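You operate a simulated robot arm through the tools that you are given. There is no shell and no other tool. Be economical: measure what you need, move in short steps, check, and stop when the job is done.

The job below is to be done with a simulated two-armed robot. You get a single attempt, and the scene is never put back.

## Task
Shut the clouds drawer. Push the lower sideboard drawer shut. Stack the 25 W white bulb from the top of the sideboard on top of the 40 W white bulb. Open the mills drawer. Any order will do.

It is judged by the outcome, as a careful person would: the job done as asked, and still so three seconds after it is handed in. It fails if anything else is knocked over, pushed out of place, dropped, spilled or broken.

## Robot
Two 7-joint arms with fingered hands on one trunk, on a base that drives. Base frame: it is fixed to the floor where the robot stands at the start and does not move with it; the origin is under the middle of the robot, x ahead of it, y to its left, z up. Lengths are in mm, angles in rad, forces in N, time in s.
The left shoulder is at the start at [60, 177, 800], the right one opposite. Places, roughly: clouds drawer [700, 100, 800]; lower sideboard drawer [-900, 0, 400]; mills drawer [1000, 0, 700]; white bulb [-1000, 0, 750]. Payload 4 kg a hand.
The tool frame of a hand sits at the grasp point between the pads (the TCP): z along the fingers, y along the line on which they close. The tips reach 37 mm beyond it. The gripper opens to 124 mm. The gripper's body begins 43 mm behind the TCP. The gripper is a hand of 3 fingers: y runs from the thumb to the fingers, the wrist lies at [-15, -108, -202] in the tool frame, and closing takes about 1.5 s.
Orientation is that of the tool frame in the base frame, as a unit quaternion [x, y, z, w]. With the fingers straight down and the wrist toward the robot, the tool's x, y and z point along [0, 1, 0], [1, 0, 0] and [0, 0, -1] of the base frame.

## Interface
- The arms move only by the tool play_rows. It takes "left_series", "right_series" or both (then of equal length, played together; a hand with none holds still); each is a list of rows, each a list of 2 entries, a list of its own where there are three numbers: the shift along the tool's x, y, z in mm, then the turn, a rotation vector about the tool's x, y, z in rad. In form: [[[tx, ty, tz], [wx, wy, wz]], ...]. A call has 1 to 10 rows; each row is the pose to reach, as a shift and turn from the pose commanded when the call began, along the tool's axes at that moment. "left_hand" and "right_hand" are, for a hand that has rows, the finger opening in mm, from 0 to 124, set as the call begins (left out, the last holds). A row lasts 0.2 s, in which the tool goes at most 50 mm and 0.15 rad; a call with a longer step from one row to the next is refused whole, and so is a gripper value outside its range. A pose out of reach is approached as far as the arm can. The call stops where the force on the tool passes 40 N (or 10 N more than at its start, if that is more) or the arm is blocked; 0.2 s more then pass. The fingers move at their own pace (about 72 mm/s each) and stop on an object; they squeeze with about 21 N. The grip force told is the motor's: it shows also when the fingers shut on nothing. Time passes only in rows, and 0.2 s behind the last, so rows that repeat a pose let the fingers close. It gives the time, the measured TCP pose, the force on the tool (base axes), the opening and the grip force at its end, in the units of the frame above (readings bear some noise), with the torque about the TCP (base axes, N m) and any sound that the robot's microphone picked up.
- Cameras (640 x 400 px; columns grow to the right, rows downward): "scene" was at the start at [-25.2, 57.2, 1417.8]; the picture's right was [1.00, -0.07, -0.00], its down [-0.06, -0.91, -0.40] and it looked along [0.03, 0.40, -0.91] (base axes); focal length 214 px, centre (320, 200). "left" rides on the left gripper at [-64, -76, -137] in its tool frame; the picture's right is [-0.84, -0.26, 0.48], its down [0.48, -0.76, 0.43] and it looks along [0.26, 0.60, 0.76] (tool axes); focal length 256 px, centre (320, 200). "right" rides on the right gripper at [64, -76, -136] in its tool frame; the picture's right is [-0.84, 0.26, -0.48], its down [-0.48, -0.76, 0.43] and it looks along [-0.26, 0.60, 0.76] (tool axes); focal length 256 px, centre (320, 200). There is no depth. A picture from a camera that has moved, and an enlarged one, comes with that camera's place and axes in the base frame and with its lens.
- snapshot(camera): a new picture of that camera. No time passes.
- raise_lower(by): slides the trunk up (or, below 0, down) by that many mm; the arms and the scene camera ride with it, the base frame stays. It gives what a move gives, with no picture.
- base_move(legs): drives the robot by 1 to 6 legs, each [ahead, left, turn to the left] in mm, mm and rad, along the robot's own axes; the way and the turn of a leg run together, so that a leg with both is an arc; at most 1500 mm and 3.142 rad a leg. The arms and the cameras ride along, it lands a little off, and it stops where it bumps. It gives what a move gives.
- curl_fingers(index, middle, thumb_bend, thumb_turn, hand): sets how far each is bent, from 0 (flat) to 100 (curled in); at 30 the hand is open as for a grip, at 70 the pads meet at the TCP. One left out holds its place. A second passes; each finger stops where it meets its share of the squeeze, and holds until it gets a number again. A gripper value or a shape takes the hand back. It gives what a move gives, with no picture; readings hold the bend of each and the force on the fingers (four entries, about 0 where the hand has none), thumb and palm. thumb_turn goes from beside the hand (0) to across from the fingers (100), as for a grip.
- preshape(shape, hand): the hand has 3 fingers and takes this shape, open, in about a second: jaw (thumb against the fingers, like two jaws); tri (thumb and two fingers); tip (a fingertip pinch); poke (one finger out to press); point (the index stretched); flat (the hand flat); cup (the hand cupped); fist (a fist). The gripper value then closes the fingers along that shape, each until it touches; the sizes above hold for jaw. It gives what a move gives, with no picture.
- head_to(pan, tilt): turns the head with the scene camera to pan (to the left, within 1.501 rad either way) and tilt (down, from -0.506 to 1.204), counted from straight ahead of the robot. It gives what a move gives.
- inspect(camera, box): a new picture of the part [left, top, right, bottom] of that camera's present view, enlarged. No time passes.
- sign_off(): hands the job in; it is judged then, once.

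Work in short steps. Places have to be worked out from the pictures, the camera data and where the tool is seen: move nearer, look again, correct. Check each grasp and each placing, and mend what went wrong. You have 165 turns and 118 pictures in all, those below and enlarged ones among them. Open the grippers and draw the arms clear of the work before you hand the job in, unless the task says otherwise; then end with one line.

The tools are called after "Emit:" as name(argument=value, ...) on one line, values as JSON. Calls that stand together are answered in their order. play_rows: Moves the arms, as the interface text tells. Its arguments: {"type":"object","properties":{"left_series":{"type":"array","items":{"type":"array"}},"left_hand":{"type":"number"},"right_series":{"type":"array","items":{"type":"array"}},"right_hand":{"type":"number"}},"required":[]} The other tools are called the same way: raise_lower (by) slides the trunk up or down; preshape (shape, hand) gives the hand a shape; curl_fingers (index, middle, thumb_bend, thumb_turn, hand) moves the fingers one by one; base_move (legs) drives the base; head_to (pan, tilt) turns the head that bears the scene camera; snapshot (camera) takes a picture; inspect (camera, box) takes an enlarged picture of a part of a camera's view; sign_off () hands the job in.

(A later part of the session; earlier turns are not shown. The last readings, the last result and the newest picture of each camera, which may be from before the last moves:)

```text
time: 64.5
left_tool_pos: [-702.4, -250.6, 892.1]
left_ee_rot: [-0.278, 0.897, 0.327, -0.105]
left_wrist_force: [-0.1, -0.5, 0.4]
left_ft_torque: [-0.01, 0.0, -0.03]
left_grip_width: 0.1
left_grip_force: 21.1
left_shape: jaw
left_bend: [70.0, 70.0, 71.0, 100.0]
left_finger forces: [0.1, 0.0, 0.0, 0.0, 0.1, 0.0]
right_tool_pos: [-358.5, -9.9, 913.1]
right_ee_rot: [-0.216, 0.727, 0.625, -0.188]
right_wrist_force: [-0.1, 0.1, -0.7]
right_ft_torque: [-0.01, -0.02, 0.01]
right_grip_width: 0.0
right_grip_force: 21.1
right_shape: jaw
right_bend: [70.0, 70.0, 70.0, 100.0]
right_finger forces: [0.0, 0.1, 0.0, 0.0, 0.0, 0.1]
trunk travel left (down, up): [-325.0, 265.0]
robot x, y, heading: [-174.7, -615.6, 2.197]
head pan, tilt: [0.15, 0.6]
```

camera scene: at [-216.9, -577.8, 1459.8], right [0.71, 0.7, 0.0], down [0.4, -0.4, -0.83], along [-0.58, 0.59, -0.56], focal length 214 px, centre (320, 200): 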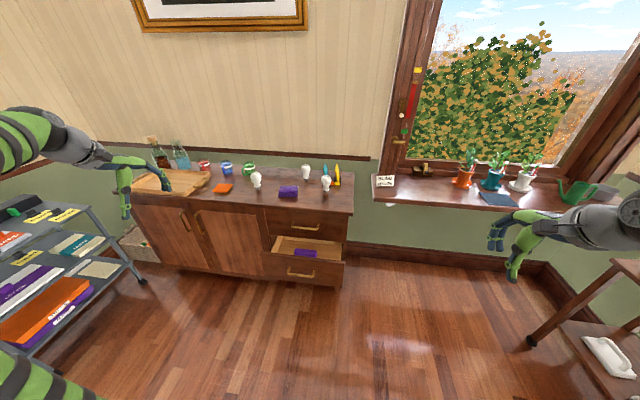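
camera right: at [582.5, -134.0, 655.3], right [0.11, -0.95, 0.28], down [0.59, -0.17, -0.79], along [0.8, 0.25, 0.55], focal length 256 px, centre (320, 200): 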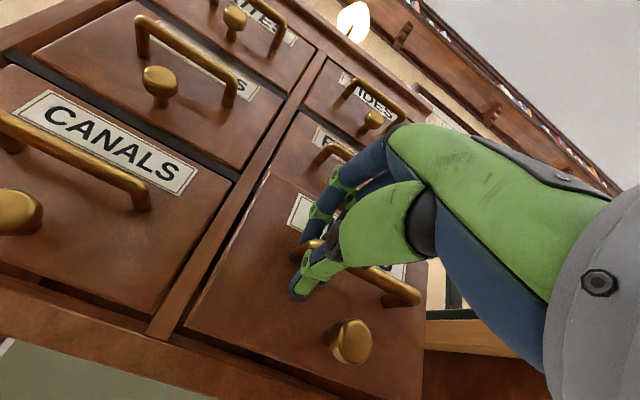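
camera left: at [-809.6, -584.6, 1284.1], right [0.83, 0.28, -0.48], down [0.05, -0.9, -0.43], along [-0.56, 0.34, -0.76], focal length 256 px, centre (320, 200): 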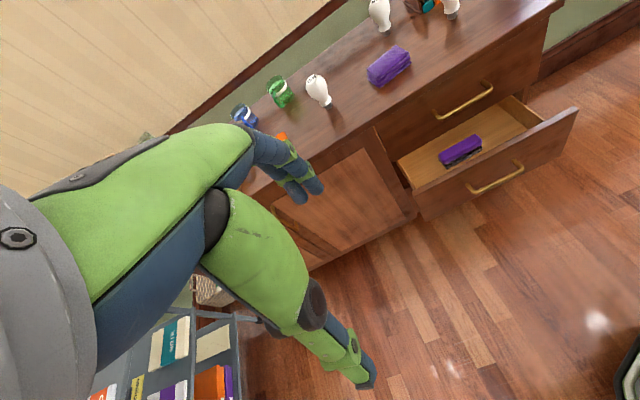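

Right hand is now nearly level. I shift the base 420 mm left and lower the trunk fully.

Emit:
base_move(legs=[[0, 420, 0]])

Emit:
raise_lower(by=-322)

Emit:
head_to(pan=-0.2, tilt=0.6)

Emit:
snapshot(camera="right")

Emit:
snapshot(camera="scene")

```text
time: 67.1
left_tool_pos: [-1044.4, -496.9, 892.3]
left_ee_rot: [-0.278, 0.897, 0.327, -0.105]
left_wrist_force: [0.3, 0.2, 0.7]
left_ft_torque: [-0.01, 0.01, 0.03]
left_grip_width: 0.0
left_grip_force: 21.6
left_shape: jaw
left_bend: [70.0, 70.0, 71.0, 100.0]
left_finger forces: [0.1, 0.0, 0.0, 0.0, 0.1, 0.1]
right_tool_pos: [-700.1, -255.1, 911.9]
right_ee_rot: [-0.216, 0.727, 0.625, -0.188]
right_wrist_force: [0.8, 0.1, 0.1]
right_ft_torque: [-0.01, -0.02, -0.03]
right_grip_width: 0.0
right_grip_force: 20.9
right_shape: jaw
right_bend: [70.0, 70.0, 70.0, 100.0]
right_finger forces: [0.1, 0.0, 0.0, 0.0, 0.1, 0.0]
trunk travel left (down, up): [-325.0, 265.0]
robot x, y, heading: [-512.3, -861.4, 2.194]
head pan, tilt: [0.15, 0.6]
```

```text
time: 70.3
left_tool_pos: [-1044.0, -496.5, 570.2]
left_ee_rot: [-0.278, 0.897, 0.326, -0.104]
left_wrist_force: [-0.3, -0.3, 0.5]
left_ft_torque: [0.0, -0.03, -0.01]
left_grip_width: 0.2
left_grip_force: 21.2
left_shape: jaw
left_bend: [70.0, 70.0, 71.0, 100.0]
left_finger forces: [0.0, 0.0, 0.1, 0.0, 0.1, 0.0]
right_tool_pos: [-699.7, -255.1, 590.1]
right_ee_rot: [-0.216, 0.727, 0.624, -0.188]
right_wrist_force: [-0.2, 0.8, 0.4]
right_ft_torque: [0.01, 0.04, 0.01]
right_grip_width: 0.0
right_grip_force: 21.0
right_shape: jaw
right_bend: [70.0, 70.0, 70.0, 100.0]
right_finger forces: [0.0, 0.1, 0.0, 0.0, 0.0, 0.0]
trunk travel left (down, up): [-3.0, 587.0]
robot x, y, heading: [-512.9, -861.2, 2.197]
head pan, tilt: [0.15, 0.6]
```

```text
time: 71.1
left_tool_pos: [-1044.2, -496.1, 569.7]
left_ee_rot: [-0.278, 0.897, 0.327, -0.105]
left_wrist_force: [-0.7, 0.1, -0.8]
left_ft_torque: [0.02, 0.02, 0.0]
left_grip_width: 0.1
left_grip_force: 21.1
left_shape: jaw
left_bend: [70.0, 70.0, 71.0, 100.0]
left_finger forces: [0.0, 0.0, 0.0, 0.1, 0.0, 0.0]
right_tool_pos: [-700.6, -255.1, 590.5]
right_ee_rot: [-0.216, 0.727, 0.624, -0.189]
right_wrist_force: [0.3, 0.1, 0.1]
right_ft_torque: [0.01, 0.01, -0.01]
right_grip_width: 0.3
right_grip_force: 20.3
right_shape: jaw
right_bend: [70.0, 70.0, 70.0, 100.0]
right_finger forces: [0.0, 0.1, 0.0, 0.0, 0.0, 0.0]
trunk travel left (down, up): [-3.0, 587.0]
robot x, y, heading: [-514.6, -861.1, 2.193]
head pan, tilt: [-0.201, 0.6]
```

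```text
68 pictures are left
camera right: at [-673.9, -412.4, 536.4], right [0.94, 0.09, 0.32], down [0.23, 0.53, -0.82], along [-0.25, 0.84, 0.48], focal length 256 px, centre (320, 200)
```

right: 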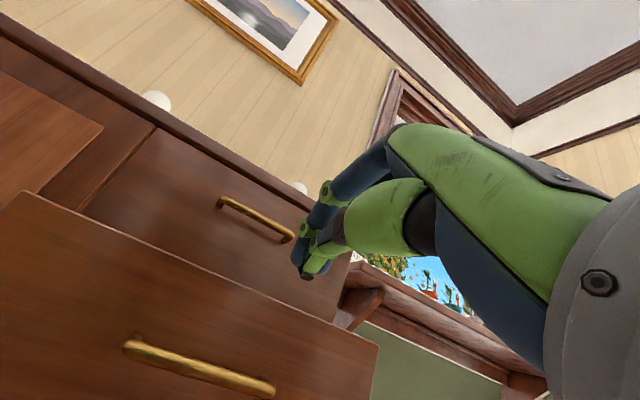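

```text
67 pictures are left
camera scene: at [-533.6, -806.7, 1137.8], right [0.91, 0.41, 0.0], down [0.23, -0.52, -0.83], along [-0.34, 0.75, -0.57], focal length 214 px, centre (320, 200)
```

scene: 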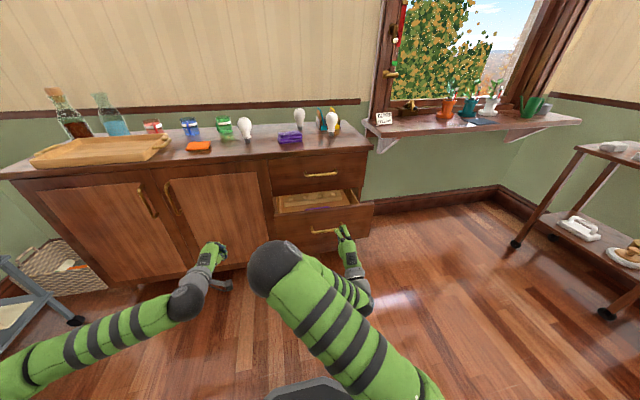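

The second bearing agrees (handle at (-809,-126,484)), and the hand is laterally centred. I lower it to z≈530.

Emit:
play_rows(right_series=[[[0, -25, 5], [0, 0, 0]], [[0, -50, 15], [0, 0, 0]], [[0, -64, 30], [0, 0, 0]], [[0, -64, 40], [0, 0, 0]]])

```text
time: 72.1
left_tool_pos: [-1044.2, -497.4, 570.5]
left_ee_rot: [-0.277, 0.897, 0.327, -0.105]
left_wrist_force: [0.8, 0.1, -0.6]
left_ft_torque: [0.03, 0.0, -0.01]
left_grip_width: 0.0
left_grip_force: 21.0
left_shape: jaw
left_bend: [70.0, 70.0, 71.0, 100.0]
left_finger forces: [0.0, 0.1, 0.0, 0.0, 0.0, 0.1]
right_tool_pos: [-727.2, -243.4, 541.6]
right_ee_rot: [-0.215, 0.727, 0.624, -0.187]
right_wrist_force: [-0.3, 0.6, 0.1]
right_ft_torque: [0.02, 0.01, 0.01]
right_grip_width: 0.3
right_grip_force: 21.1
right_shape: jaw
right_bend: [70.0, 70.0, 70.0, 100.0]
right_finger forces: [0.0, 0.0, 0.0, 0.1, 0.0, 0.1]
right hand out of reach, approached as far as the arm can: row 2, 3, 4
trunk travel left (down, up): [-3.0, 587.0]
robot x, y, heading: [-519.5, -860.0, 2.196]
head pan, tilt: [-0.201, 0.6]
```

z is 541, within the panel's upper part. I drive the base forward 125 mm, to just short of touching, and check the height.

Emit:
base_move(legs=[[125, 0, 0]])

Emit:
snapshot(camera="right")

Emit:
head_to(pan=-0.25, tilt=0.8)

Emit:
inspect(camera="scene", box=[260, 80, 420, 230])

```text
time: 73.4
left_tool_pos: [-1117.5, -395.1, 569.5]
left_ee_rot: [-0.278, 0.897, 0.327, -0.105]
left_wrist_force: [-0.1, 1.0, 0.4]
left_ft_torque: [-0.01, 0.0, 0.01]
left_grip_width: 0.0
left_grip_force: 21.0
left_shape: jaw
left_bend: [70.0, 70.0, 71.0, 100.0]
left_finger forces: [0.0, 0.0, 0.0, 0.1, 0.1, 0.1]
right_tool_pos: [-798.5, -142.1, 541.7]
right_ee_rot: [-0.215, 0.728, 0.624, -0.187]
right_wrist_force: [1.0, -0.4, -0.5]
right_ft_torque: [-0.01, 0.03, -0.02]
right_grip_width: 0.0
right_grip_force: 20.8
right_shape: jaw
right_bend: [70.0, 70.0, 70.0, 100.0]
right_finger forces: [0.0, 0.0, 0.1, 0.0, 0.0, 0.0]
trunk travel left (down, up): [-3.0, 587.0]
robot x, y, heading: [-588.5, -762.1, 2.196]
head pan, tilt: [-0.201, 0.6]
```

```text
66 pictures are left
camera right: at [-773.1, -298.4, 487.5], right [0.94, 0.09, 0.32], down [0.23, 0.53, -0.82], along [-0.25, 0.85, 0.47], focal length 256 px, centre (320, 200)
```

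right: 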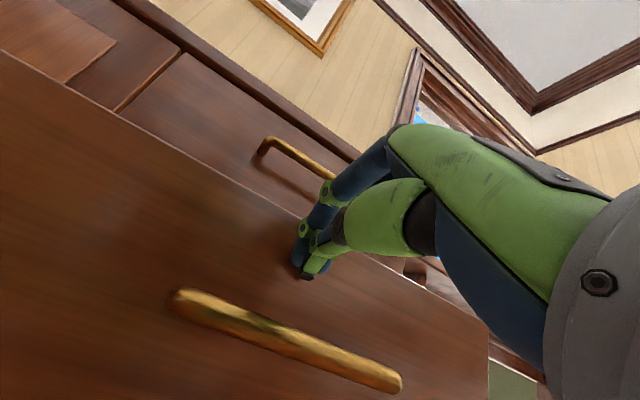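

```text
time: 74.1
left_tool_pos: [-1118.6, -395.4, 569.8]
left_ee_rot: [-0.278, 0.897, 0.327, -0.105]
left_wrist_force: [0.6, 0.5, -0.3]
left_ft_torque: [0.02, -0.02, 0.0]
left_grip_width: 0.3
left_grip_force: 21.1
left_shape: jaw
left_bend: [70.0, 70.0, 71.0, 100.0]
left_finger forces: [0.1, 0.0, 0.1, 0.0, 0.1, 0.0]
right_tool_pos: [-797.8, -140.5, 540.9]
right_ee_rot: [-0.216, 0.728, 0.624, -0.187]
right_wrist_force: [0.0, 0.1, 0.0]
right_ft_torque: [-0.02, 0.0, -0.01]
right_grip_width: 0.0
right_grip_force: 20.8
right_shape: jaw
right_bend: [70.0, 70.0, 70.0, 100.0]
right_finger forces: [0.0, 0.0, 0.0, 0.1, 0.1, 0.1]
trunk travel left (down, up): [-3.0, 587.0]
robot x, y, heading: [-592.2, -758.1, 2.196]
head pan, tilt: [-0.25, 0.799]
```

```text
2.67 times, centred on (340, 155) of scene
camera zoom: at [-600.0, -710.5, 1120.9], right [0.93, 0.37, 0.0], down [0.26, -0.67, -0.7], along [-0.25, 0.65, -0.72], focal length 572 px, centre (267, 320)
```

zoom: 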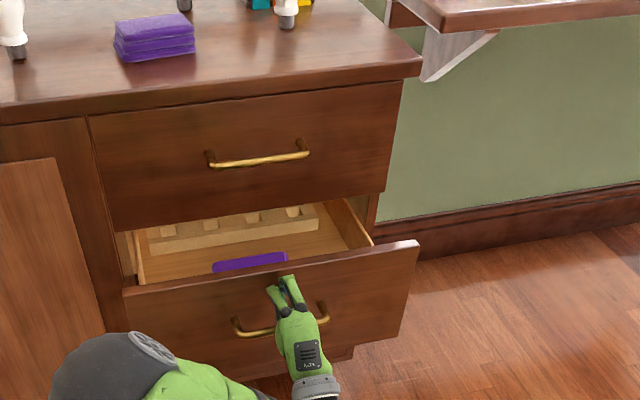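

Tips face the panel about 30 mm below its top edge. I push by driving the base forward in short legs.

Emit:
base_move(legs=[[60, 0, 0]])

Emit:
inspect(camera="scene", box=[260, 80, 420, 230])

```text
time: 75.1
left_tool_pos: [-1152.0, -346.4, 569.9]
left_ee_rot: [-0.278, 0.897, 0.327, -0.105]
left_wrist_force: [0.4, 0.1, 0.1]
left_ft_torque: [0.0, -0.01, 0.01]
left_grip_width: 0.0
left_grip_force: 21.4
left_shape: jaw
left_bend: [70.0, 70.0, 71.0, 100.0]
left_finger forces: [0.0, 0.0, 0.1, 0.0, 0.1, 0.0]
right_tool_pos: [-833.1, -92.2, 540.8]
right_ee_rot: [-0.216, 0.727, 0.624, -0.188]
right_wrist_force: [-0.7, -0.2, -0.2]
right_ft_torque: [0.02, 0.0, -0.02]
right_grip_width: 0.0
right_grip_force: 20.9
right_shape: jaw
right_bend: [70.0, 70.0, 70.0, 100.0]
right_finger forces: [0.0, 0.1, 0.0, 0.0, 0.1, 0.0]
trunk travel left (down, up): [-3.0, 587.0]
robot x, y, heading: [-625.4, -709.0, 2.198]
head pan, tilt: [-0.25, 0.799]
```

```text
2.67 times, centred on (340, 155) of scene
camera zoom: at [-634.8, -662.0, 1120.9], right [0.93, 0.37, 0.0], down [0.26, -0.67, -0.7], along [-0.25, 0.65, -0.72], focal length 572 px, centre (267, 320)
```

zoom: 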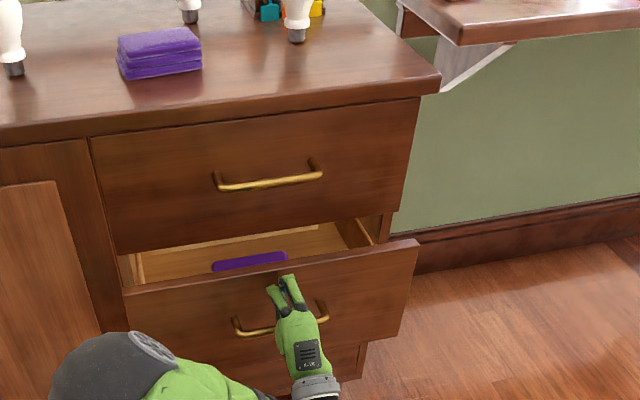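

The drawer is closing. The left hand is nearing the sideboard doors, so I draw it back before continuing.

Emit:
play_rows(left_series=[[[0, -17, -33], [0.13, 0, 0]], [[0, -34, -67], [0.26, 0, 0]], [[0, -51, -100], [0.4, 0, 0]], [[0, -68, -134], [0.53, 0, 0]], [[0, -75, -150], [0.66, 0, 0]]])

Emit:
base_move(legs=[[45, 0, 0]])

Emit:
inspect(camera="scene", box=[260, 80, 420, 230])

```text
time: 76.3
left_tool_pos: [-1065.0, -474.3, 636.4]
left_ee_rot: [-0.297, 0.955, 0.017, -0.009]
left_wrist_force: [-0.4, -0.7, -0.2]
left_ft_torque: [0.0, 0.02, -0.02]
left_grip_width: 0.0
left_grip_force: 21.0
left_shape: jaw
left_bend: [70.0, 70.0, 71.0, 100.0]
left_finger forces: [0.0, 0.1, 0.0, 0.0, 0.1, 0.0]
right_tool_pos: [-833.3, -92.7, 542.6]
right_ee_rot: [-0.215, 0.727, 0.624, -0.187]
right_wrist_force: [-0.1, -0.3, 0.1]
right_ft_torque: [-0.02, 0.02, -0.02]
right_grip_width: 0.1
right_grip_force: 21.6
right_shape: jaw
right_bend: [70.0, 70.0, 70.0, 100.0]
right_finger forces: [0.1, 0.1, 0.0, 0.0, 0.0, 0.0]
trunk travel left (down, up): [-3.0, 587.0]
robot x, y, heading: [-623.5, -710.7, 2.194]
head pan, tilt: [-0.25, 0.799]
```

```text
time: 77.2
left_tool_pos: [-1091.0, -437.3, 636.3]
left_ee_rot: [-0.296, 0.955, 0.017, -0.008]
left_wrist_force: [1.1, 0.1, -0.5]
left_ft_torque: [0.02, 0.02, -0.04]
left_grip_width: 0.0
left_grip_force: 20.8
left_shape: jaw
left_bend: [70.0, 70.0, 71.0, 100.0]
left_finger forces: [0.1, 0.0, 0.0, 0.0, 0.1, 0.0]
right_tool_pos: [-861.1, -57.0, 542.2]
right_ee_rot: [-0.216, 0.728, 0.623, -0.188]
right_wrist_force: [-0.2, -0.1, -0.3]
right_ft_torque: [-0.02, 0.01, -0.01]
right_grip_width: 0.0
right_grip_force: 21.6
right_shape: jaw
right_bend: [70.0, 70.0, 71.0, 100.0]
right_finger forces: [0.1, 0.0, 0.0, 0.0, 0.0, 0.1]
trunk travel left (down, up): [-3.0, 587.0]
robot x, y, heading: [-651.6, -675.3, 2.193]
head pan, tilt: [-0.25, 0.799]
```

```text
2.67 times, centred on (340, 155) of scene
camera zoom: at [-661.3, -625.2, 1120.9], right [0.93, 0.37, 0.0], down [0.26, -0.67, -0.7], along [-0.25, 0.65, -0.72], focal length 572 px, centre (267, 320)
```

zoom: 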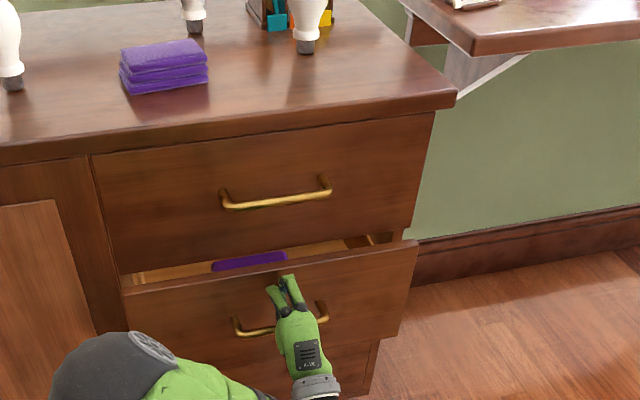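

About 50–60 mm remain. Another short base leg, then the arm for the force-limited finish.

Emit:
base_move(legs=[[35, 0, 0]])

Emit:
play_rows(right_series=[[[0, 0, 12], [0, 0, 0]], [[0, 0, 22], [0, 0, 0]], [[0, 0, 32], [0, 0, 0]], [[0, 0, 42], [0, 0, 0]], [[0, 0, 50], [0, 0, 0]], [[0, 0, 58], [0, 0, 0]]])

Emit:
inspect(camera="scene", box=[260, 80, 420, 230])

```text
time: 78.0
left_tool_pos: [-1110.7, -408.4, 634.8]
left_ee_rot: [-0.297, 0.955, 0.018, -0.009]
left_wrist_force: [0.0, -0.2, 0.2]
left_ft_torque: [-0.01, -0.01, -0.01]
left_grip_width: 0.0
left_grip_force: 20.8
left_shape: jaw
left_bend: [70.0, 70.0, 71.0, 100.0]
left_finger forces: [0.1, 0.0, 0.0, 0.0, 0.0, 0.0]
right_tool_pos: [-880.2, -27.7, 541.6]
right_ee_rot: [-0.215, 0.727, 0.624, -0.187]
right_wrist_force: [0.3, 0.1, 0.2]
right_ft_torque: [0.01, 0.01, 0.0]
right_grip_width: 0.0
right_grip_force: 20.9
right_shape: jaw
right_bend: [70.0, 70.0, 71.0, 100.0]
right_finger forces: [0.1, 0.0, 0.0, 0.0, 0.0, 0.0]
trunk travel left (down, up): [-3.0, 587.0]
robot x, y, heading: [-668.2, -645.7, 2.193]
head pan, tilt: [-0.25, 0.799]
```

```text
time: 78.5
left_tool_pos: [-1109.8, -408.7, 636.3]
left_ee_rot: [-0.296, 0.955, 0.019, -0.01]
left_wrist_force: [0.2, 0.1, 0.7]
left_ft_torque: [0.06, -0.02, 0.03]
left_grip_width: 0.2
left_grip_force: 20.7
left_shape: jaw
left_bend: [70.0, 70.0, 71.0, 100.0]
left_finger forces: [0.0, 0.1, 0.1, 0.0, 0.0, 0.0]
right_tool_pos: [-885.5, -22.2, 543.0]
right_ee_rot: [-0.215, 0.727, 0.624, -0.186]
right_wrist_force: [12.8, -21.1, 4.6]
right_ft_torque: [-0.04, 0.0, 0.06]
right_grip_width: 0.0
right_grip_force: 20.9
right_shape: jaw
right_bend: [70.0, 70.0, 70.0, 100.0]
right_finger forces: [32.0, 0.0, 0.0, 0.0, 0.0, 0.1]
right hand out of reach, approached as far as the arm can: row 1, 2
trunk travel left (down, up): [-3.0, 587.0]
robot x, y, heading: [-670.8, -646.4, 2.193]
head pan, tilt: [-0.25, 0.799]
stopped in row 2 (right hand): the force on the tool passed its limit (the readings are from after the stop); the commanded pose is now the measured one
```

```text
2.67 times, centred on (340, 155) of scene
camera zoom: at [-680.5, -598.9, 1121.0], right [0.93, 0.36, 0.0], down [0.26, -0.67, -0.7], along [-0.25, 0.65, -0.72], focal length 572 px, centre (267, 320)
```

zoom: 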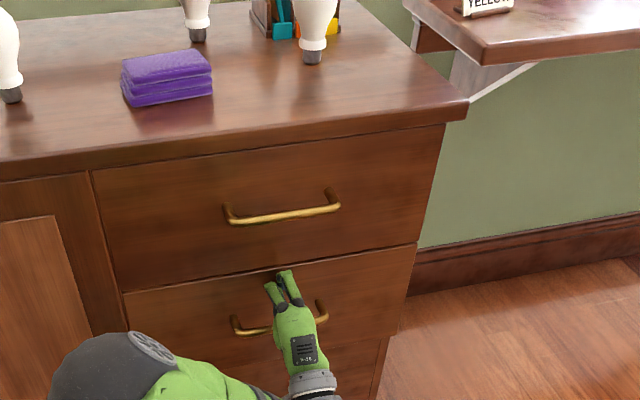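

The lower drawer is shut (32 N at the stop, fronts aligned). I back the base off 300 mm and raise the trunk.

Emit:
base_move(legs=[[-300, 0, 0]])

Emit:
raise_lower(by=322)

Emit:
play_rows(right_series=[[[0, 0, 15], [0.14, 0, 0]], [[0, 0, 30], [0.28, 0, 0]], [[0, 0, 45], [0.42, 0, 0]], [[0, 0, 50], [0.56, 0, 0]], [[0, 0, 50], [0.7, 0, 0]], [[0, 0, 50], [0.84, 0, 0]]])

Emit:
head_to(pan=-0.2, tilt=0.6)

Emit:
snapshot(camera="scene")

```text
time: 80.5
left_tool_pos: [-934.4, -656.2, 635.8]
left_ee_rot: [-0.297, 0.955, 0.018, -0.01]
left_wrist_force: [-0.1, -0.3, 0.0]
left_ft_torque: [0.02, 0.01, 0.0]
left_grip_width: 0.2
left_grip_force: 20.6
left_shape: jaw
left_bend: [70.0, 70.0, 71.0, 100.0]
left_finger forces: [0.1, 0.1, 0.0, 0.0, 0.0, 0.1]
right_tool_pos: [-710.6, -266.6, 542.7]
right_ee_rot: [-0.215, 0.728, 0.624, -0.187]
right_wrist_force: [-0.2, 0.4, 0.0]
right_ft_torque: [0.01, -0.01, 0.02]
right_grip_width: 0.0
right_grip_force: 20.6
right_shape: jaw
right_bend: [70.0, 70.0, 71.0, 100.0]
right_finger forces: [0.0, 0.1, 0.0, 0.0, 0.1, 0.0]
trunk travel left (down, up): [-3.0, 587.0]
robot x, y, heading: [-492.8, -890.9, 2.197]
head pan, tilt: [-0.25, 0.799]
```

```text
time: 83.7
left_tool_pos: [-934.6, -654.8, 959.2]
left_ee_rot: [-0.297, 0.955, 0.018, -0.01]
left_wrist_force: [0.6, -0.1, 0.0]
left_ft_torque: [0.03, -0.02, 0.0]
left_grip_width: 0.0
left_grip_force: 20.7
left_shape: jaw
left_bend: [70.0, 70.0, 71.0, 100.0]
left_finger forces: [0.1, 0.1, 0.0, 0.1, 0.0, 0.0]
right_tool_pos: [-710.2, -266.8, 864.8]
right_ee_rot: [-0.214, 0.728, 0.624, -0.185]
right_wrist_force: [-0.1, 0.2, 0.6]
right_ft_torque: [-0.01, 0.03, 0.06]
right_grip_width: 0.0
right_grip_force: 21.1
right_shape: jaw
right_bend: [70.0, 70.0, 71.0, 100.0]
right_finger forces: [0.1, 0.0, 0.0, 0.1, 0.1, 0.0]
trunk travel left (down, up): [-325.0, 265.0]
robot x, y, heading: [-491.8, -889.5, 2.194]
head pan, tilt: [-0.25, 0.799]
```

```text
time: 85.1
left_tool_pos: [-933.1, -655.0, 958.8]
left_ee_rot: [-0.297, 0.955, 0.017, -0.009]
left_wrist_force: [-0.3, 0.4, 0.3]
left_ft_torque: [0.01, 0.01, 0.01]
left_grip_width: 0.1
left_grip_force: 21.1
left_shape: jaw
left_bend: [70.0, 70.0, 71.0, 100.0]
left_finger forces: [0.0, 0.1, 0.0, 0.0, 0.0, 0.1]
right_tool_pos: [-738.3, -225.5, 856.2]
right_ee_rot: [-0.273, 0.919, 0.272, -0.082]
right_wrist_force: [0.1, -0.2, 0.1]
right_ft_torque: [0.0, 0.02, -0.02]
right_grip_width: 0.0
right_grip_force: 21.4
right_shape: jaw
right_bend: [70.0, 70.0, 71.0, 100.0]
right_finger forces: [0.0, 0.0, 0.0, 0.0, 0.0, 0.1]
trunk travel left (down, up): [-325.0, 265.0]
robot x, y, heading: [-492.9, -891.5, 2.197]
head pan, tilt: [-0.25, 0.799]
```

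```text
time: 85.8
left_tool_pos: [-934.9, -655.6, 957.3]
left_ee_rot: [-0.296, 0.955, 0.018, -0.009]
left_wrist_force: [-0.1, -0.4, -1.4]
left_ft_torque: [0.01, 0.0, 0.0]
left_grip_width: 0.0
left_grip_force: 21.0
left_shape: jaw
left_bend: [70.0, 70.0, 71.0, 100.0]
left_finger forces: [0.1, 0.0, 0.1, 0.0, 0.0, 0.0]
right_tool_pos: [-737.5, -225.2, 858.4]
right_ee_rot: [-0.273, 0.919, 0.272, -0.083]
right_wrist_force: [0.0, -0.1, -0.7]
right_ft_torque: [-0.02, -0.01, 0.05]
right_grip_width: 0.0
right_grip_force: 21.0
right_shape: jaw
right_bend: [70.0, 70.0, 71.0, 100.0]
right_finger forces: [0.0, 0.0, 0.0, 0.0, 0.1, 0.0]
trunk travel left (down, up): [-325.0, 265.0]
robot x, y, heading: [-495.0, -892.8, 2.197]
head pan, tilt: [-0.201, 0.6]
```

```text
61 pictures are left
camera scene: at [-511.5, -837.6, 1459.7], right [0.91, 0.41, 0.0], down [0.23, -0.52, -0.82], along [-0.34, 0.75, -0.57], focal length 214 px, centre (320, 200)
```

scene: 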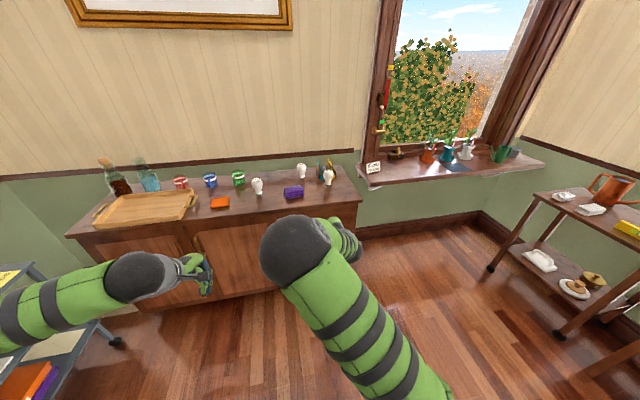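

I use the right hand for the bulb, as it sits nearest. I turn it fingers-down and raise it, and lift the left hand out of the way.

Emit:
play_rows(right_hand=124, right_series=[[[0, 12, -30], [0.1, 0, 0]], [[0, 24, -60], [0.2, 0, 0]], [[0, 36, -90], [0.3, 0, 0]], [[0, 48, -120], [0.4, 0, 0]], [[0, 60, -150], [0.5, 0, 0]], [[0, 71, -181], [0.58, 0, 0]]], left_series=[[[20, 0, -35], [0, 0, 0]], [[40, -5, -70], [0, 0, 0]], [[60, -10, -105], [0, 0, 0]], [[80, -15, -140], [0, 0, 0]], [[100, -20, -175], [0, 0, 0]], [[120, -20, -200], [0, 0, 0]]])

Emit:
snapshot(camera="right")

```text
time: 87.2
left_tool_pos: [-1016.4, -745.1, 1157.6]
left_ee_rot: [-0.296, 0.955, 0.018, -0.009]
left_wrist_force: [-0.3, 0.2, -0.3]
left_ft_torque: [0.02, -0.04, 0.02]
left_grip_width: 0.0
left_grip_force: 21.4
left_shape: jaw
left_bend: [70.0, 70.0, 71.0, 100.0]
left_finger forces: [0.1, 0.1, 0.0, 0.1, 0.0, 0.0]
right_tool_pos: [-714.8, -258.0, 1046.0]
right_ee_rot: [-0.286, 0.958, -0.002, -0.001]
right_wrist_force: [-0.2, -0.7, 0.3]
right_ft_torque: [0.01, -0.02, -0.01]
right_grip_width: 123.8
right_grip_force: 0.0
right_shape: jaw
right_bend: [30.0, 30.0, 30.0, 98.0]
right_finger forces: [0.0, 0.0, 0.0, 0.0, 0.0, 0.0]
trunk travel left (down, up): [-325.0, 265.0]
robot x, y, heading: [-494.0, -893.6, 2.196]
head pan, tilt: [-0.201, 0.6]
```

```text
60 pictures are left
camera right: at [-727.9, -355.8, 1183.7], right [0.56, 0.68, 0.48], down [0.82, -0.37, -0.43], along [-0.11, 0.64, -0.76], focal length 256 px, centre (320, 200)
```

right: 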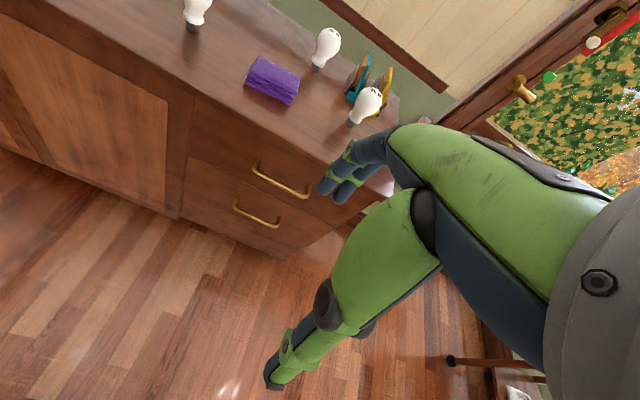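

The drawer is flush. From three views: 25 W near (-915,193), 40 W near (-1103,205). I drive forward 380 mm with the hand high.

Emit:
base_move(legs=[[380, 0, 0]])

Emit:
snapshot(camera="right")

Emit:
head_to(pan=-0.25, tilt=0.7)

Emit:
snapshot(camera="scene")

```text
time: 89.7
left_tool_pos: [-1240.7, -432.9, 1158.2]
left_ee_rot: [-0.296, 0.955, 0.017, -0.009]
left_wrist_force: [-0.4, -0.1, -0.4]
left_ft_torque: [0.0, -0.03, -0.05]
left_grip_width: 0.1
left_grip_force: 21.8
left_shape: jaw
left_bend: [70.0, 70.0, 71.0, 100.0]
left_finger forces: [0.0, 0.0, 0.1, 0.0, 0.0, 0.0]
right_tool_pos: [-938.0, 54.8, 1046.6]
right_ee_rot: [-0.284, 0.959, -0.002, -0.002]
right_wrist_force: [0.4, 0.3, 0.3]
right_ft_torque: [0.01, -0.03, 0.01]
right_grip_width: 123.5
right_grip_force: 0.1
right_shape: jaw
right_bend: [30.0, 30.0, 30.0, 98.0]
right_finger forces: [0.0, 0.1, 0.0, 0.0, 0.0, 0.1]
trunk travel left (down, up): [-325.0, 265.0]
robot x, y, heading: [-715.1, -581.3, 2.196]
head pan, tilt: [-0.201, 0.6]
```

```text
59 pictures are left
camera right: at [-951.7, -43.1, 1182.9], right [0.56, 0.67, 0.48], down [0.82, -0.38, -0.43], along [-0.11, 0.64, -0.76], focal length 256 px, centre (320, 200)
```

right: 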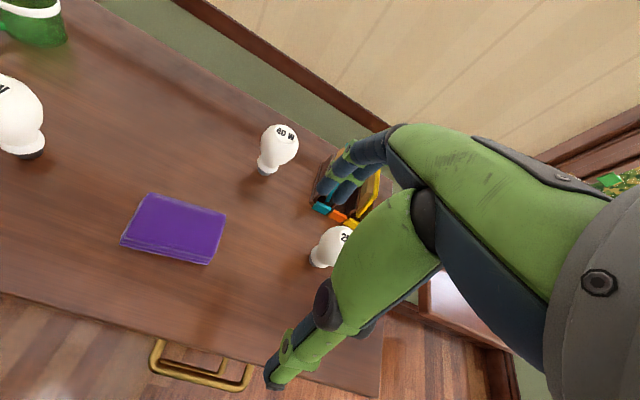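

```text
time: 90.3
left_tool_pos: [-1241.5, -432.7, 1158.1]
left_ee_rot: [-0.297, 0.955, 0.016, -0.01]
left_wrist_force: [-0.8, 0.7, 0.1]
left_ft_torque: [0.01, 0.0, -0.03]
left_grip_width: 0.0
left_grip_force: 21.1
left_shape: jaw
left_bend: [70.0, 70.0, 71.0, 100.0]
left_finger forces: [0.0, 0.0, 0.0, 0.0, 0.0, 0.0]
right_tool_pos: [-937.4, 54.1, 1045.4]
right_ee_rot: [-0.284, 0.959, -0.002, -0.002]
right_wrist_force: [0.4, 0.1, 0.3]
right_ft_torque: [0.05, -0.02, -0.01]
right_grip_width: 123.7
right_grip_force: 0.0
right_shape: jaw
right_bend: [30.0, 30.0, 30.0, 98.0]
right_finger forces: [0.1, 0.0, 0.0, 0.0, 0.1, 0.0]
trunk travel left (down, up): [-325.0, 265.0]
robot x, y, heading: [-714.3, -581.8, 2.191]
head pan, tilt: [-0.25, 0.7]
```

```text
58 pictures are left
camera scene: at [-730.4, -527.3, 1451.2], right [0.93, 0.36, 0.0], down [0.23, -0.6, -0.77], along [-0.28, 0.71, -0.64], focal length 214 px, centre (320, 200)
```

scene: 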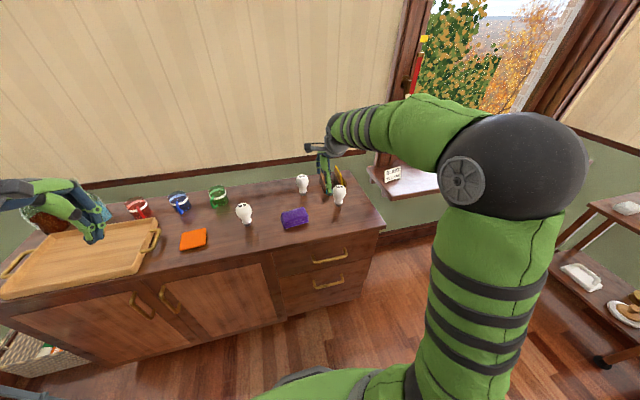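

I enlarge the bulbs from both cameras for exact bearings.

Emit:
inspect(camera="scene", box=[270, 150, 370, 230])

Emit:
inspect(camera="right", box=[220, 100, 380, 300])

```text
5.00 times, centred on (320, 190) of scene
camera zoom: at [-730.4, -527.3, 1451.2], right [0.93, 0.36, 0.0], down [0.23, -0.6, -0.77], along [-0.28, 0.71, -0.64], focal length 1072 px, centre (320, 250)
```

zoom: 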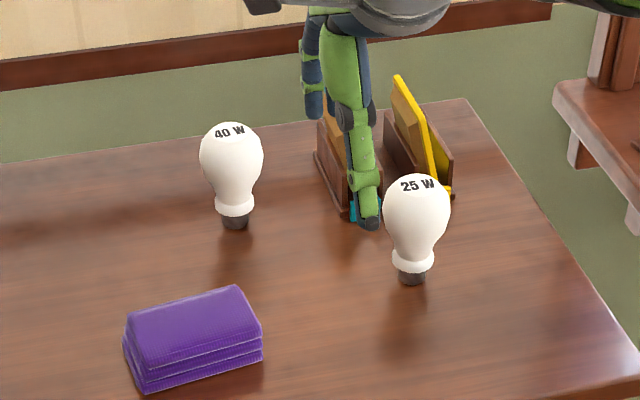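

```text
2.00 times, centred on (300, 200) of right
camera zoom: at [-951.5, -43.3, 1183.1], right [0.56, 0.67, 0.48], down [0.82, -0.38, -0.43], along [-0.11, 0.64, -0.76], focal length 512 px, centre (360, 200)
```

zoom: 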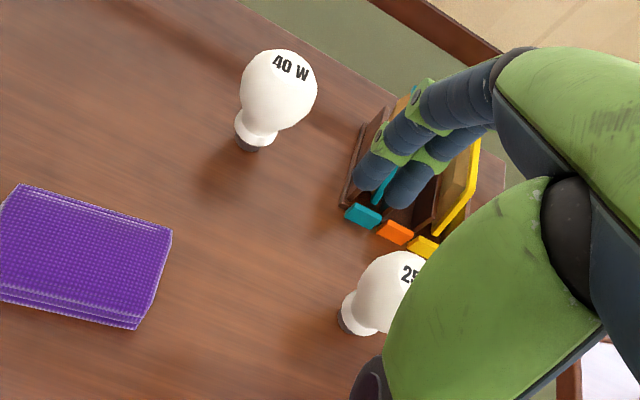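

Best estimate: 25 W bulb axis near (-914,175), globe centre z≈886; 40 W near (-1097,192). I move over the 25 W bulb at z 1010 with the hand open 100 mm.

Emit:
play_rows(right_hand=100, right_series=[[[-28, 30, 10], [0, 0, 0]], [[-56, 60, 22], [0, 0, 0]], [[-85, 89, 35], [0, 0, 0]], [[-85, 89, 35], [0, 0, 0]]])

Emit:
inspect(camera="right", box=[180, 100, 380, 400])

Emit:
inspect(camera="scene", box=[270, 130, 400, 230])

```text
time: 91.3
left_tool_pos: [-1241.2, -432.8, 1157.8]
left_ee_rot: [-0.295, 0.955, 0.018, -0.009]
left_wrist_force: [-1.0, -0.3, 0.0]
left_ft_torque: [-0.01, -0.06, 0.01]
left_grip_width: 0.0
left_grip_force: 21.1
left_shape: jaw
left_bend: [70.0, 70.0, 71.0, 100.0]
left_finger forces: [0.0, 0.0, 0.0, 0.0, 0.1, 0.0]
right_tool_pos: [-917.8, 164.9, 1013.0]
right_ee_rot: [-0.285, 0.958, -0.001, -0.001]
right_wrist_force: [0.8, -0.4, -0.7]
right_ft_torque: [0.01, -0.03, 0.02]
right_grip_width: 100.4
right_grip_force: 0.1
right_shape: jaw
right_bend: [32.0, 35.0, 0.0, 98.0]
right_finger forces: [0.0, 0.0, 0.0, 0.1, 0.0, 0.0]
right hand out of reach, approached as far as the arm can: row 3, 4
trunk travel left (down, up): [-325.0, 265.0]
robot x, y, heading: [-717.8, -580.4, 2.191]
head pan, tilt: [-0.25, 0.7]
```

```text
1.33 times, centred on (280, 250) of right
camera zoom: at [-931.1, 67.0, 1150.2], right [0.56, 0.67, 0.48], down [0.82, -0.37, -0.43], along [-0.11, 0.64, -0.76], focal length 341 px, centre (373, 133)
```

zoom: 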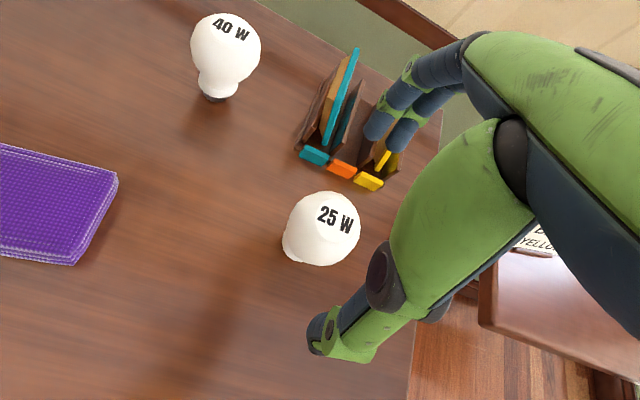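

```text
4.00 times, centred on (335, 180) of scene
camera zoom: at [-730.6, -527.1, 1451.2], right [0.93, 0.36, 0.0], down [0.23, -0.6, -0.76], along [-0.28, 0.71, -0.64], focal length 858 px, centre (260, 280)
```

zoom: 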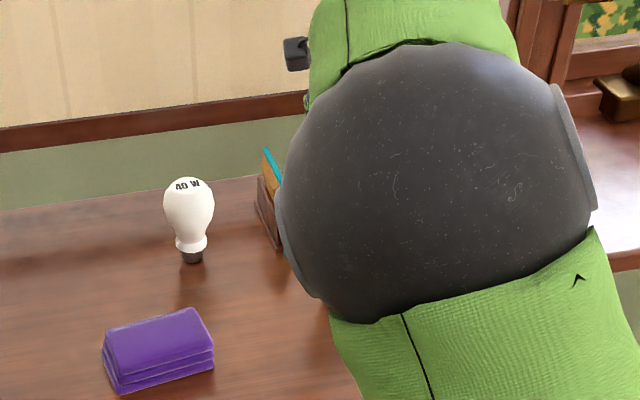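

The arm is at the end of its reach at this height and its elbow blocks the head's view. I raise the trunk 130 mm and drive 60 mm nearer.

Emit:
raise_lower(by=130)

Emit:
base_move(legs=[[60, 0, 0]])

Emit:
play_rows(right_hand=124, right_series=[[[10, -10, 35], [0, 0, 0]], [[20, -25, 70], [0, 0, 0]], [[20, -40, 105], [0, 0, 0]], [[20, -40, 125], [0, 0, 0]]])

Emit:
snapshot(camera="right")

Emit:
snapshot(camera="scene")

```text
time: 92.9
left_tool_pos: [-1241.5, -433.1, 1288.4]
left_ee_rot: [-0.296, 0.955, 0.017, -0.009]
left_wrist_force: [-0.1, 0.3, -0.4]
left_ft_torque: [0.0, -0.01, -0.03]
left_grip_width: 0.0
left_grip_force: 21.1
left_shape: jaw
left_bend: [70.0, 70.0, 71.0, 100.0]
left_finger forces: [0.0, 0.1, 0.0, 0.0, 0.0, 0.0]
right_tool_pos: [-918.0, 163.3, 1143.7]
right_ee_rot: [-0.284, 0.959, -0.001, -0.002]
right_wrist_force: [-0.4, -0.6, 0.0]
right_ft_torque: [0.02, 0.02, -0.01]
right_grip_width: 99.9
right_grip_force: 0.1
right_shape: jaw
right_bend: [32.0, 35.0, 0.0, 98.0]
right_finger forces: [0.0, 0.0, 0.0, 0.0, 0.0, 0.1]
trunk travel left (down, up): [-455.0, 135.0]
robot x, y, heading: [-718.6, -578.6, 2.193]
head pan, tilt: [-0.25, 0.7]
```

```text
time: 93.9
left_tool_pos: [-1276.4, -383.4, 1286.3]
left_ee_rot: [-0.296, 0.955, 0.017, -0.008]
left_wrist_force: [-0.8, -0.5, 0.2]
left_ft_torque: [-0.02, 0.02, 0.0]
left_grip_width: 0.2
left_grip_force: 21.8
left_shape: jaw
left_bend: [70.0, 70.0, 71.0, 100.0]
left_finger forces: [0.0, 0.0, 0.0, 0.0, 0.0, 0.0]
right_tool_pos: [-955.0, 213.3, 1142.1]
right_ee_rot: [-0.285, 0.958, -0.002, 0.0]
right_wrist_force: [-0.2, -0.5, 0.4]
right_ft_torque: [0.0, -0.05, -0.02]
right_grip_width: 100.0
right_grip_force: 0.0
right_shape: jaw
right_bend: [32.0, 35.0, 0.0, 98.0]
right_finger forces: [0.1, 0.0, 0.1, 0.0, 0.0, 0.0]
trunk travel left (down, up): [-455.0, 135.0]
robot x, y, heading: [-751.3, -530.2, 2.194]
head pan, tilt: [-0.25, 0.7]
```

```text
time: 94.9
left_tool_pos: [-1276.0, -385.8, 1288.1]
left_ee_rot: [-0.297, 0.955, 0.018, -0.008]
left_wrist_force: [0.1, 0.2, 0.1]
left_ft_torque: [0.01, 0.01, -0.01]
left_grip_width: 0.0
left_grip_force: 21.2
left_shape: jaw
left_bend: [70.0, 70.0, 71.0, 100.0]
left_finger forces: [0.0, 0.1, 0.0, 0.0, 0.0, 0.1]
right_tool_pos: [-950.2, 167.5, 1019.6]
right_ee_rot: [-0.284, 0.959, -0.002, -0.001]
right_wrist_force: [0.5, -0.5, -0.8]
right_ft_torque: [-0.03, -0.02, -0.01]
right_grip_width: 123.7
right_grip_force: 0.1
right_shape: jaw
right_bend: [30.0, 30.0, 30.0, 98.0]
right_finger forces: [0.1, 0.0, 0.0, 0.0, 0.0, 0.1]
trunk travel left (down, up): [-455.0, 135.0]
robot x, y, heading: [-755.8, -533.0, 2.197]
head pan, tilt: [-0.25, 0.7]
```

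```text
53 pictures are left
camera right: at [-961.6, 69.1, 1155.9], right [0.56, 0.67, 0.48], down [0.82, -0.38, -0.43], along [-0.11, 0.64, -0.76], focal length 256 px, centre (320, 200)
```

right: 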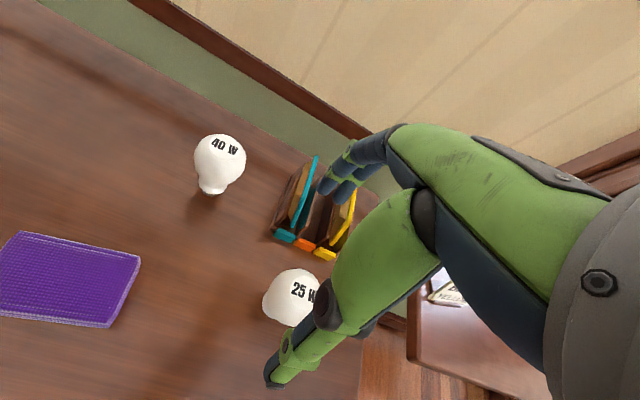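

```text
52 pictures are left
camera scene: at [-765.8, -478.8, 1581.2], right [0.93, 0.37, 0.0], down [0.24, -0.6, -0.76], along [-0.28, 0.71, -0.64], focal length 214 px, centre (320, 200)
```

scene: 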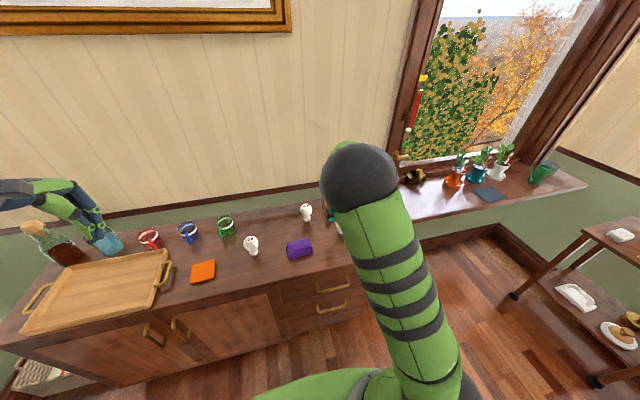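

From the near hand view the 25 W globe is at about (-921,186). I centre over it, still above it.

Emit:
play_rows(right_series=[[[-17, -2, 15], [0, 0, 0]], [[-34, -3, 30], [0, 0, 0]], [[-34, -3, 45], [0, 0, 0]]])

Emit:
inspect(camera="right", box=[180, 150, 420, 400])

Emit:
snapshot(camera="left")

```text
time: 95.7
left_tool_pos: [-1276.6, -384.2, 1288.3]
left_ee_rot: [-0.297, 0.955, 0.018, -0.009]
left_wrist_force: [-0.8, 0.5, 0.7]
left_ft_torque: [0.02, 0.05, 0.0]
left_grip_width: 0.0
left_grip_force: 21.1
left_shape: jaw
left_bend: [70.0, 70.0, 71.0, 100.0]
left_finger forces: [0.1, 0.1, 0.0, 0.0, 0.0, 0.0]
right_tool_pos: [-923.7, 181.8, 979.6]
right_ee_rot: [-0.285, 0.958, 0.0, -0.001]
right_wrist_force: [0.1, 0.0, 0.4]
right_ft_torque: [0.01, 0.05, -0.01]
right_grip_width: 123.9
right_grip_force: 0.1
right_shape: jaw
right_bend: [30.0, 30.0, 30.0, 98.0]
right_finger forces: [0.1, 0.1, 0.0, 0.0, 0.1, 0.0]
right hand out of reach, approached as far as the arm can: row 3
trunk travel left (down, up): [-455.0, 135.0]
robot x, y, heading: [-751.7, -534.4, 2.194]
head pan, tilt: [-0.25, 0.7]
```

```text
1.60 times, centred on (300, 275) of right
camera zoom: at [-936.3, 83.8, 1116.8], right [0.56, 0.67, 0.48], down [0.82, -0.37, -0.44], along [-0.12, 0.64, -0.76], focal length 410 px, centre (352, 80)
```

zoom: 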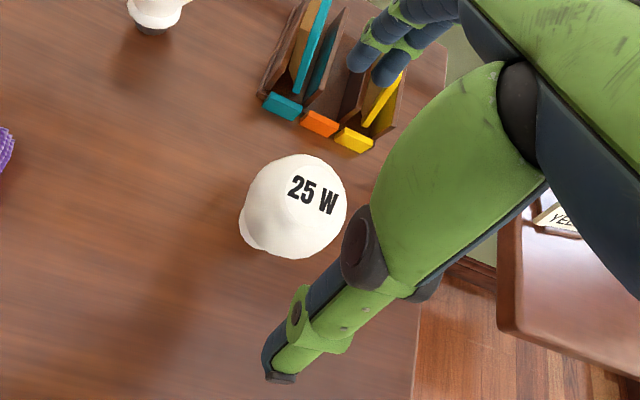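

```text
50 pictures are left
camera left: at [-1177.7, -414.8, 1421.7], right [0.82, 0.28, -0.5], down [0.02, -0.89, -0.46], along [-0.57, 0.37, -0.73], focal length 256 px, centre (320, 200)
```

left: 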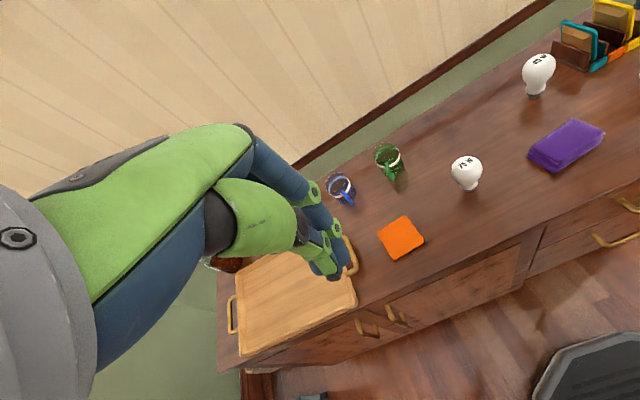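

The bulb is centred between thumb and fingers within about 5 mm. Since the arm is near its limit, I descend with the trunk, first 55 mm.

Emit:
play_rows(right_series=[[[-2, 4, -5], [0, 0, 0]], [[-2, 4, -5], [0, 0, 0]]])

Emit:
raise_lower(by=-55)

Emit:
inspect(camera="right", box=[180, 150, 420, 400])

```text
time: 96.3
left_tool_pos: [-1277.3, -385.4, 1288.3]
left_ee_rot: [-0.296, 0.955, 0.017, -0.008]
left_wrist_force: [-0.3, 0.1, 0.1]
left_ft_torque: [0.02, 0.02, 0.0]
left_grip_width: 0.0
left_grip_force: 21.5
left_shape: jaw
left_bend: [70.0, 70.0, 71.0, 100.0]
left_finger forces: [0.0, 0.1, 0.0, 0.0, 0.0, 0.0]
right_tool_pos: [-928.8, 184.9, 988.1]
right_ee_rot: [-0.284, 0.959, -0.001, 0.0]
right_wrist_force: [-0.3, -0.1, -0.2]
right_ft_torque: [-0.03, -0.01, 0.03]
right_grip_width: 123.6
right_grip_force: 0.0
right_shape: jaw
right_bend: [30.0, 30.0, 30.0, 98.0]
right_finger forces: [0.1, 0.0, 0.0, 0.1, 0.0, 0.1]
right hand out of reach, approached as far as the arm can: row 1, 2
trunk travel left (down, up): [-455.0, 135.0]
robot x, y, heading: [-755.0, -531.0, 2.194]
head pan, tilt: [-0.25, 0.7]
```

```text
time: 97.2
left_tool_pos: [-1275.7, -384.1, 1234.2]
left_ee_rot: [-0.296, 0.955, 0.018, -0.009]
left_wrist_force: [0.8, -0.3, 0.7]
left_ft_torque: [-0.04, 0.0, -0.05]
left_grip_width: 0.0
left_grip_force: 20.8
left_shape: jaw
left_bend: [70.0, 70.0, 71.0, 100.0]
left_finger forces: [0.0, 0.1, 0.0, 0.1, 0.1, 0.0]
right_tool_pos: [-927.0, 184.5, 932.4]
right_ee_rot: [-0.284, 0.959, -0.001, 0.0]
right_wrist_force: [0.0, 0.2, -0.7]
right_ft_torque: [0.03, 0.01, 0.0]
right_grip_width: 123.9
right_grip_force: 0.1
right_shape: jaw
right_bend: [30.0, 30.0, 30.0, 98.0]
right_finger forces: [0.1, 0.0, 0.1, 0.0, 0.0, 0.0]
trunk travel left (down, up): [-400.0, 190.0]
robot x, y, heading: [-753.5, -533.0, 2.193]
head pan, tilt: [-0.25, 0.7]
```

```text
1.60 times, centred on (300, 275) of right
camera zoom: at [-940.1, 87.2, 1069.4], right [0.56, 0.67, 0.48], down [0.82, -0.37, -0.43], along [-0.11, 0.64, -0.76], focal length 410 px, centre (352, 80)
```

zoom: 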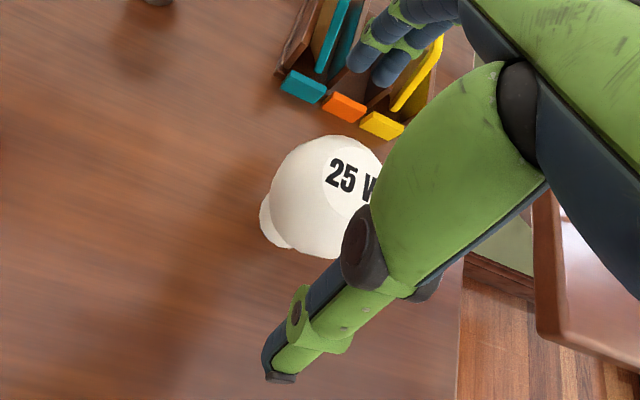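

Still centred within 4 mm. To keep the fingers off the card rack behind, I narrow them a little before descending.

Emit:
curl_fingers(hand="right", index=40, middle=40, thumb_bend=38)

Emit:
raise_lower(by=-42)

Emit:
inspect(camera="right", box=[180, 150, 420, 400])

```text
time: 98.2
left_tool_pos: [-1275.3, -384.9, 1232.9]
left_ee_rot: [-0.296, 0.955, 0.018, -0.009]
left_wrist_force: [0.0, 0.1, 0.0]
left_ft_torque: [-0.02, -0.01, 0.01]
left_grip_width: 0.2
left_grip_force: 20.9
left_shape: jaw
left_bend: [70.0, 70.0, 71.0, 100.0]
left_finger forces: [0.0, 0.0, 0.0, 0.1, 0.0, 0.1]
right_tool_pos: [-928.0, 184.6, 932.2]
right_ee_rot: [-0.285, 0.959, -0.001, -0.001]
right_wrist_force: [0.0, 0.2, -0.2]
right_ft_torque: [0.0, -0.01, 0.01]
right_grip_width: 96.8
right_grip_force: 0.0
right_shape: fingers
right_bend: [40.0, 40.0, 38.0, 98.0]
right_finger forces: [0.0, 0.1, 0.0, 0.1, 0.0, 0.0]
trunk travel left (down, up): [-400.0, 190.0]
robot x, y, heading: [-754.8, -532.0, 2.189]
head pan, tilt: [-0.25, 0.7]
```

```text
time: 99.1
left_tool_pos: [-1275.9, -383.9, 1191.6]
left_ee_rot: [-0.296, 0.955, 0.018, -0.009]
left_wrist_force: [-0.1, 0.2, -0.1]
left_ft_torque: [0.02, -0.02, -0.01]
left_grip_width: 0.0
left_grip_force: 21.5
left_shape: jaw
left_bend: [70.0, 70.0, 71.0, 100.0]
left_finger forces: [0.0, 0.0, 0.0, 0.0, 0.1, 0.1]
right_tool_pos: [-927.6, 184.4, 890.2]
right_ee_rot: [-0.285, 0.959, 0.0, 0.0]
right_wrist_force: [-0.8, 0.0, -0.3]
right_ft_torque: [-0.03, -0.01, -0.02]
right_grip_width: 96.6
right_grip_force: 0.2
right_shape: fingers
right_bend: [40.0, 40.0, 38.0, 98.0]
right_finger forces: [0.0, 0.0, 0.0, 0.1, 0.0, 0.1]
trunk travel left (down, up): [-358.0, 232.0]
robot x, y, heading: [-754.8, -534.2, 2.195]
head pan, tilt: [-0.25, 0.7]
```

```text
1.60 times, centred on (300, 275) of right
camera zoom: at [-940.1, 87.2, 1027.3], right [0.56, 0.67, 0.48], down [0.82, -0.37, -0.43], along [-0.11, 0.64, -0.76], focal length 410 px, centre (352, 80)
```

zoom: 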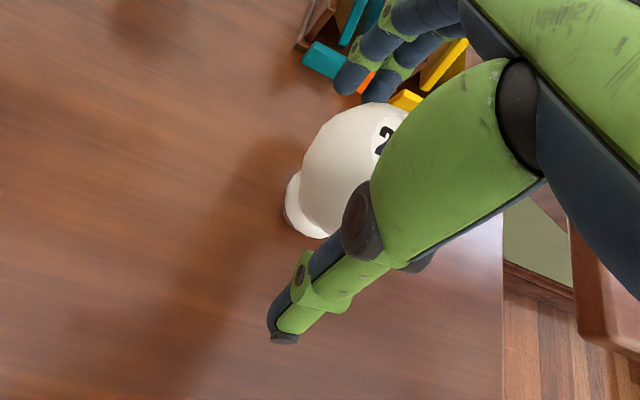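

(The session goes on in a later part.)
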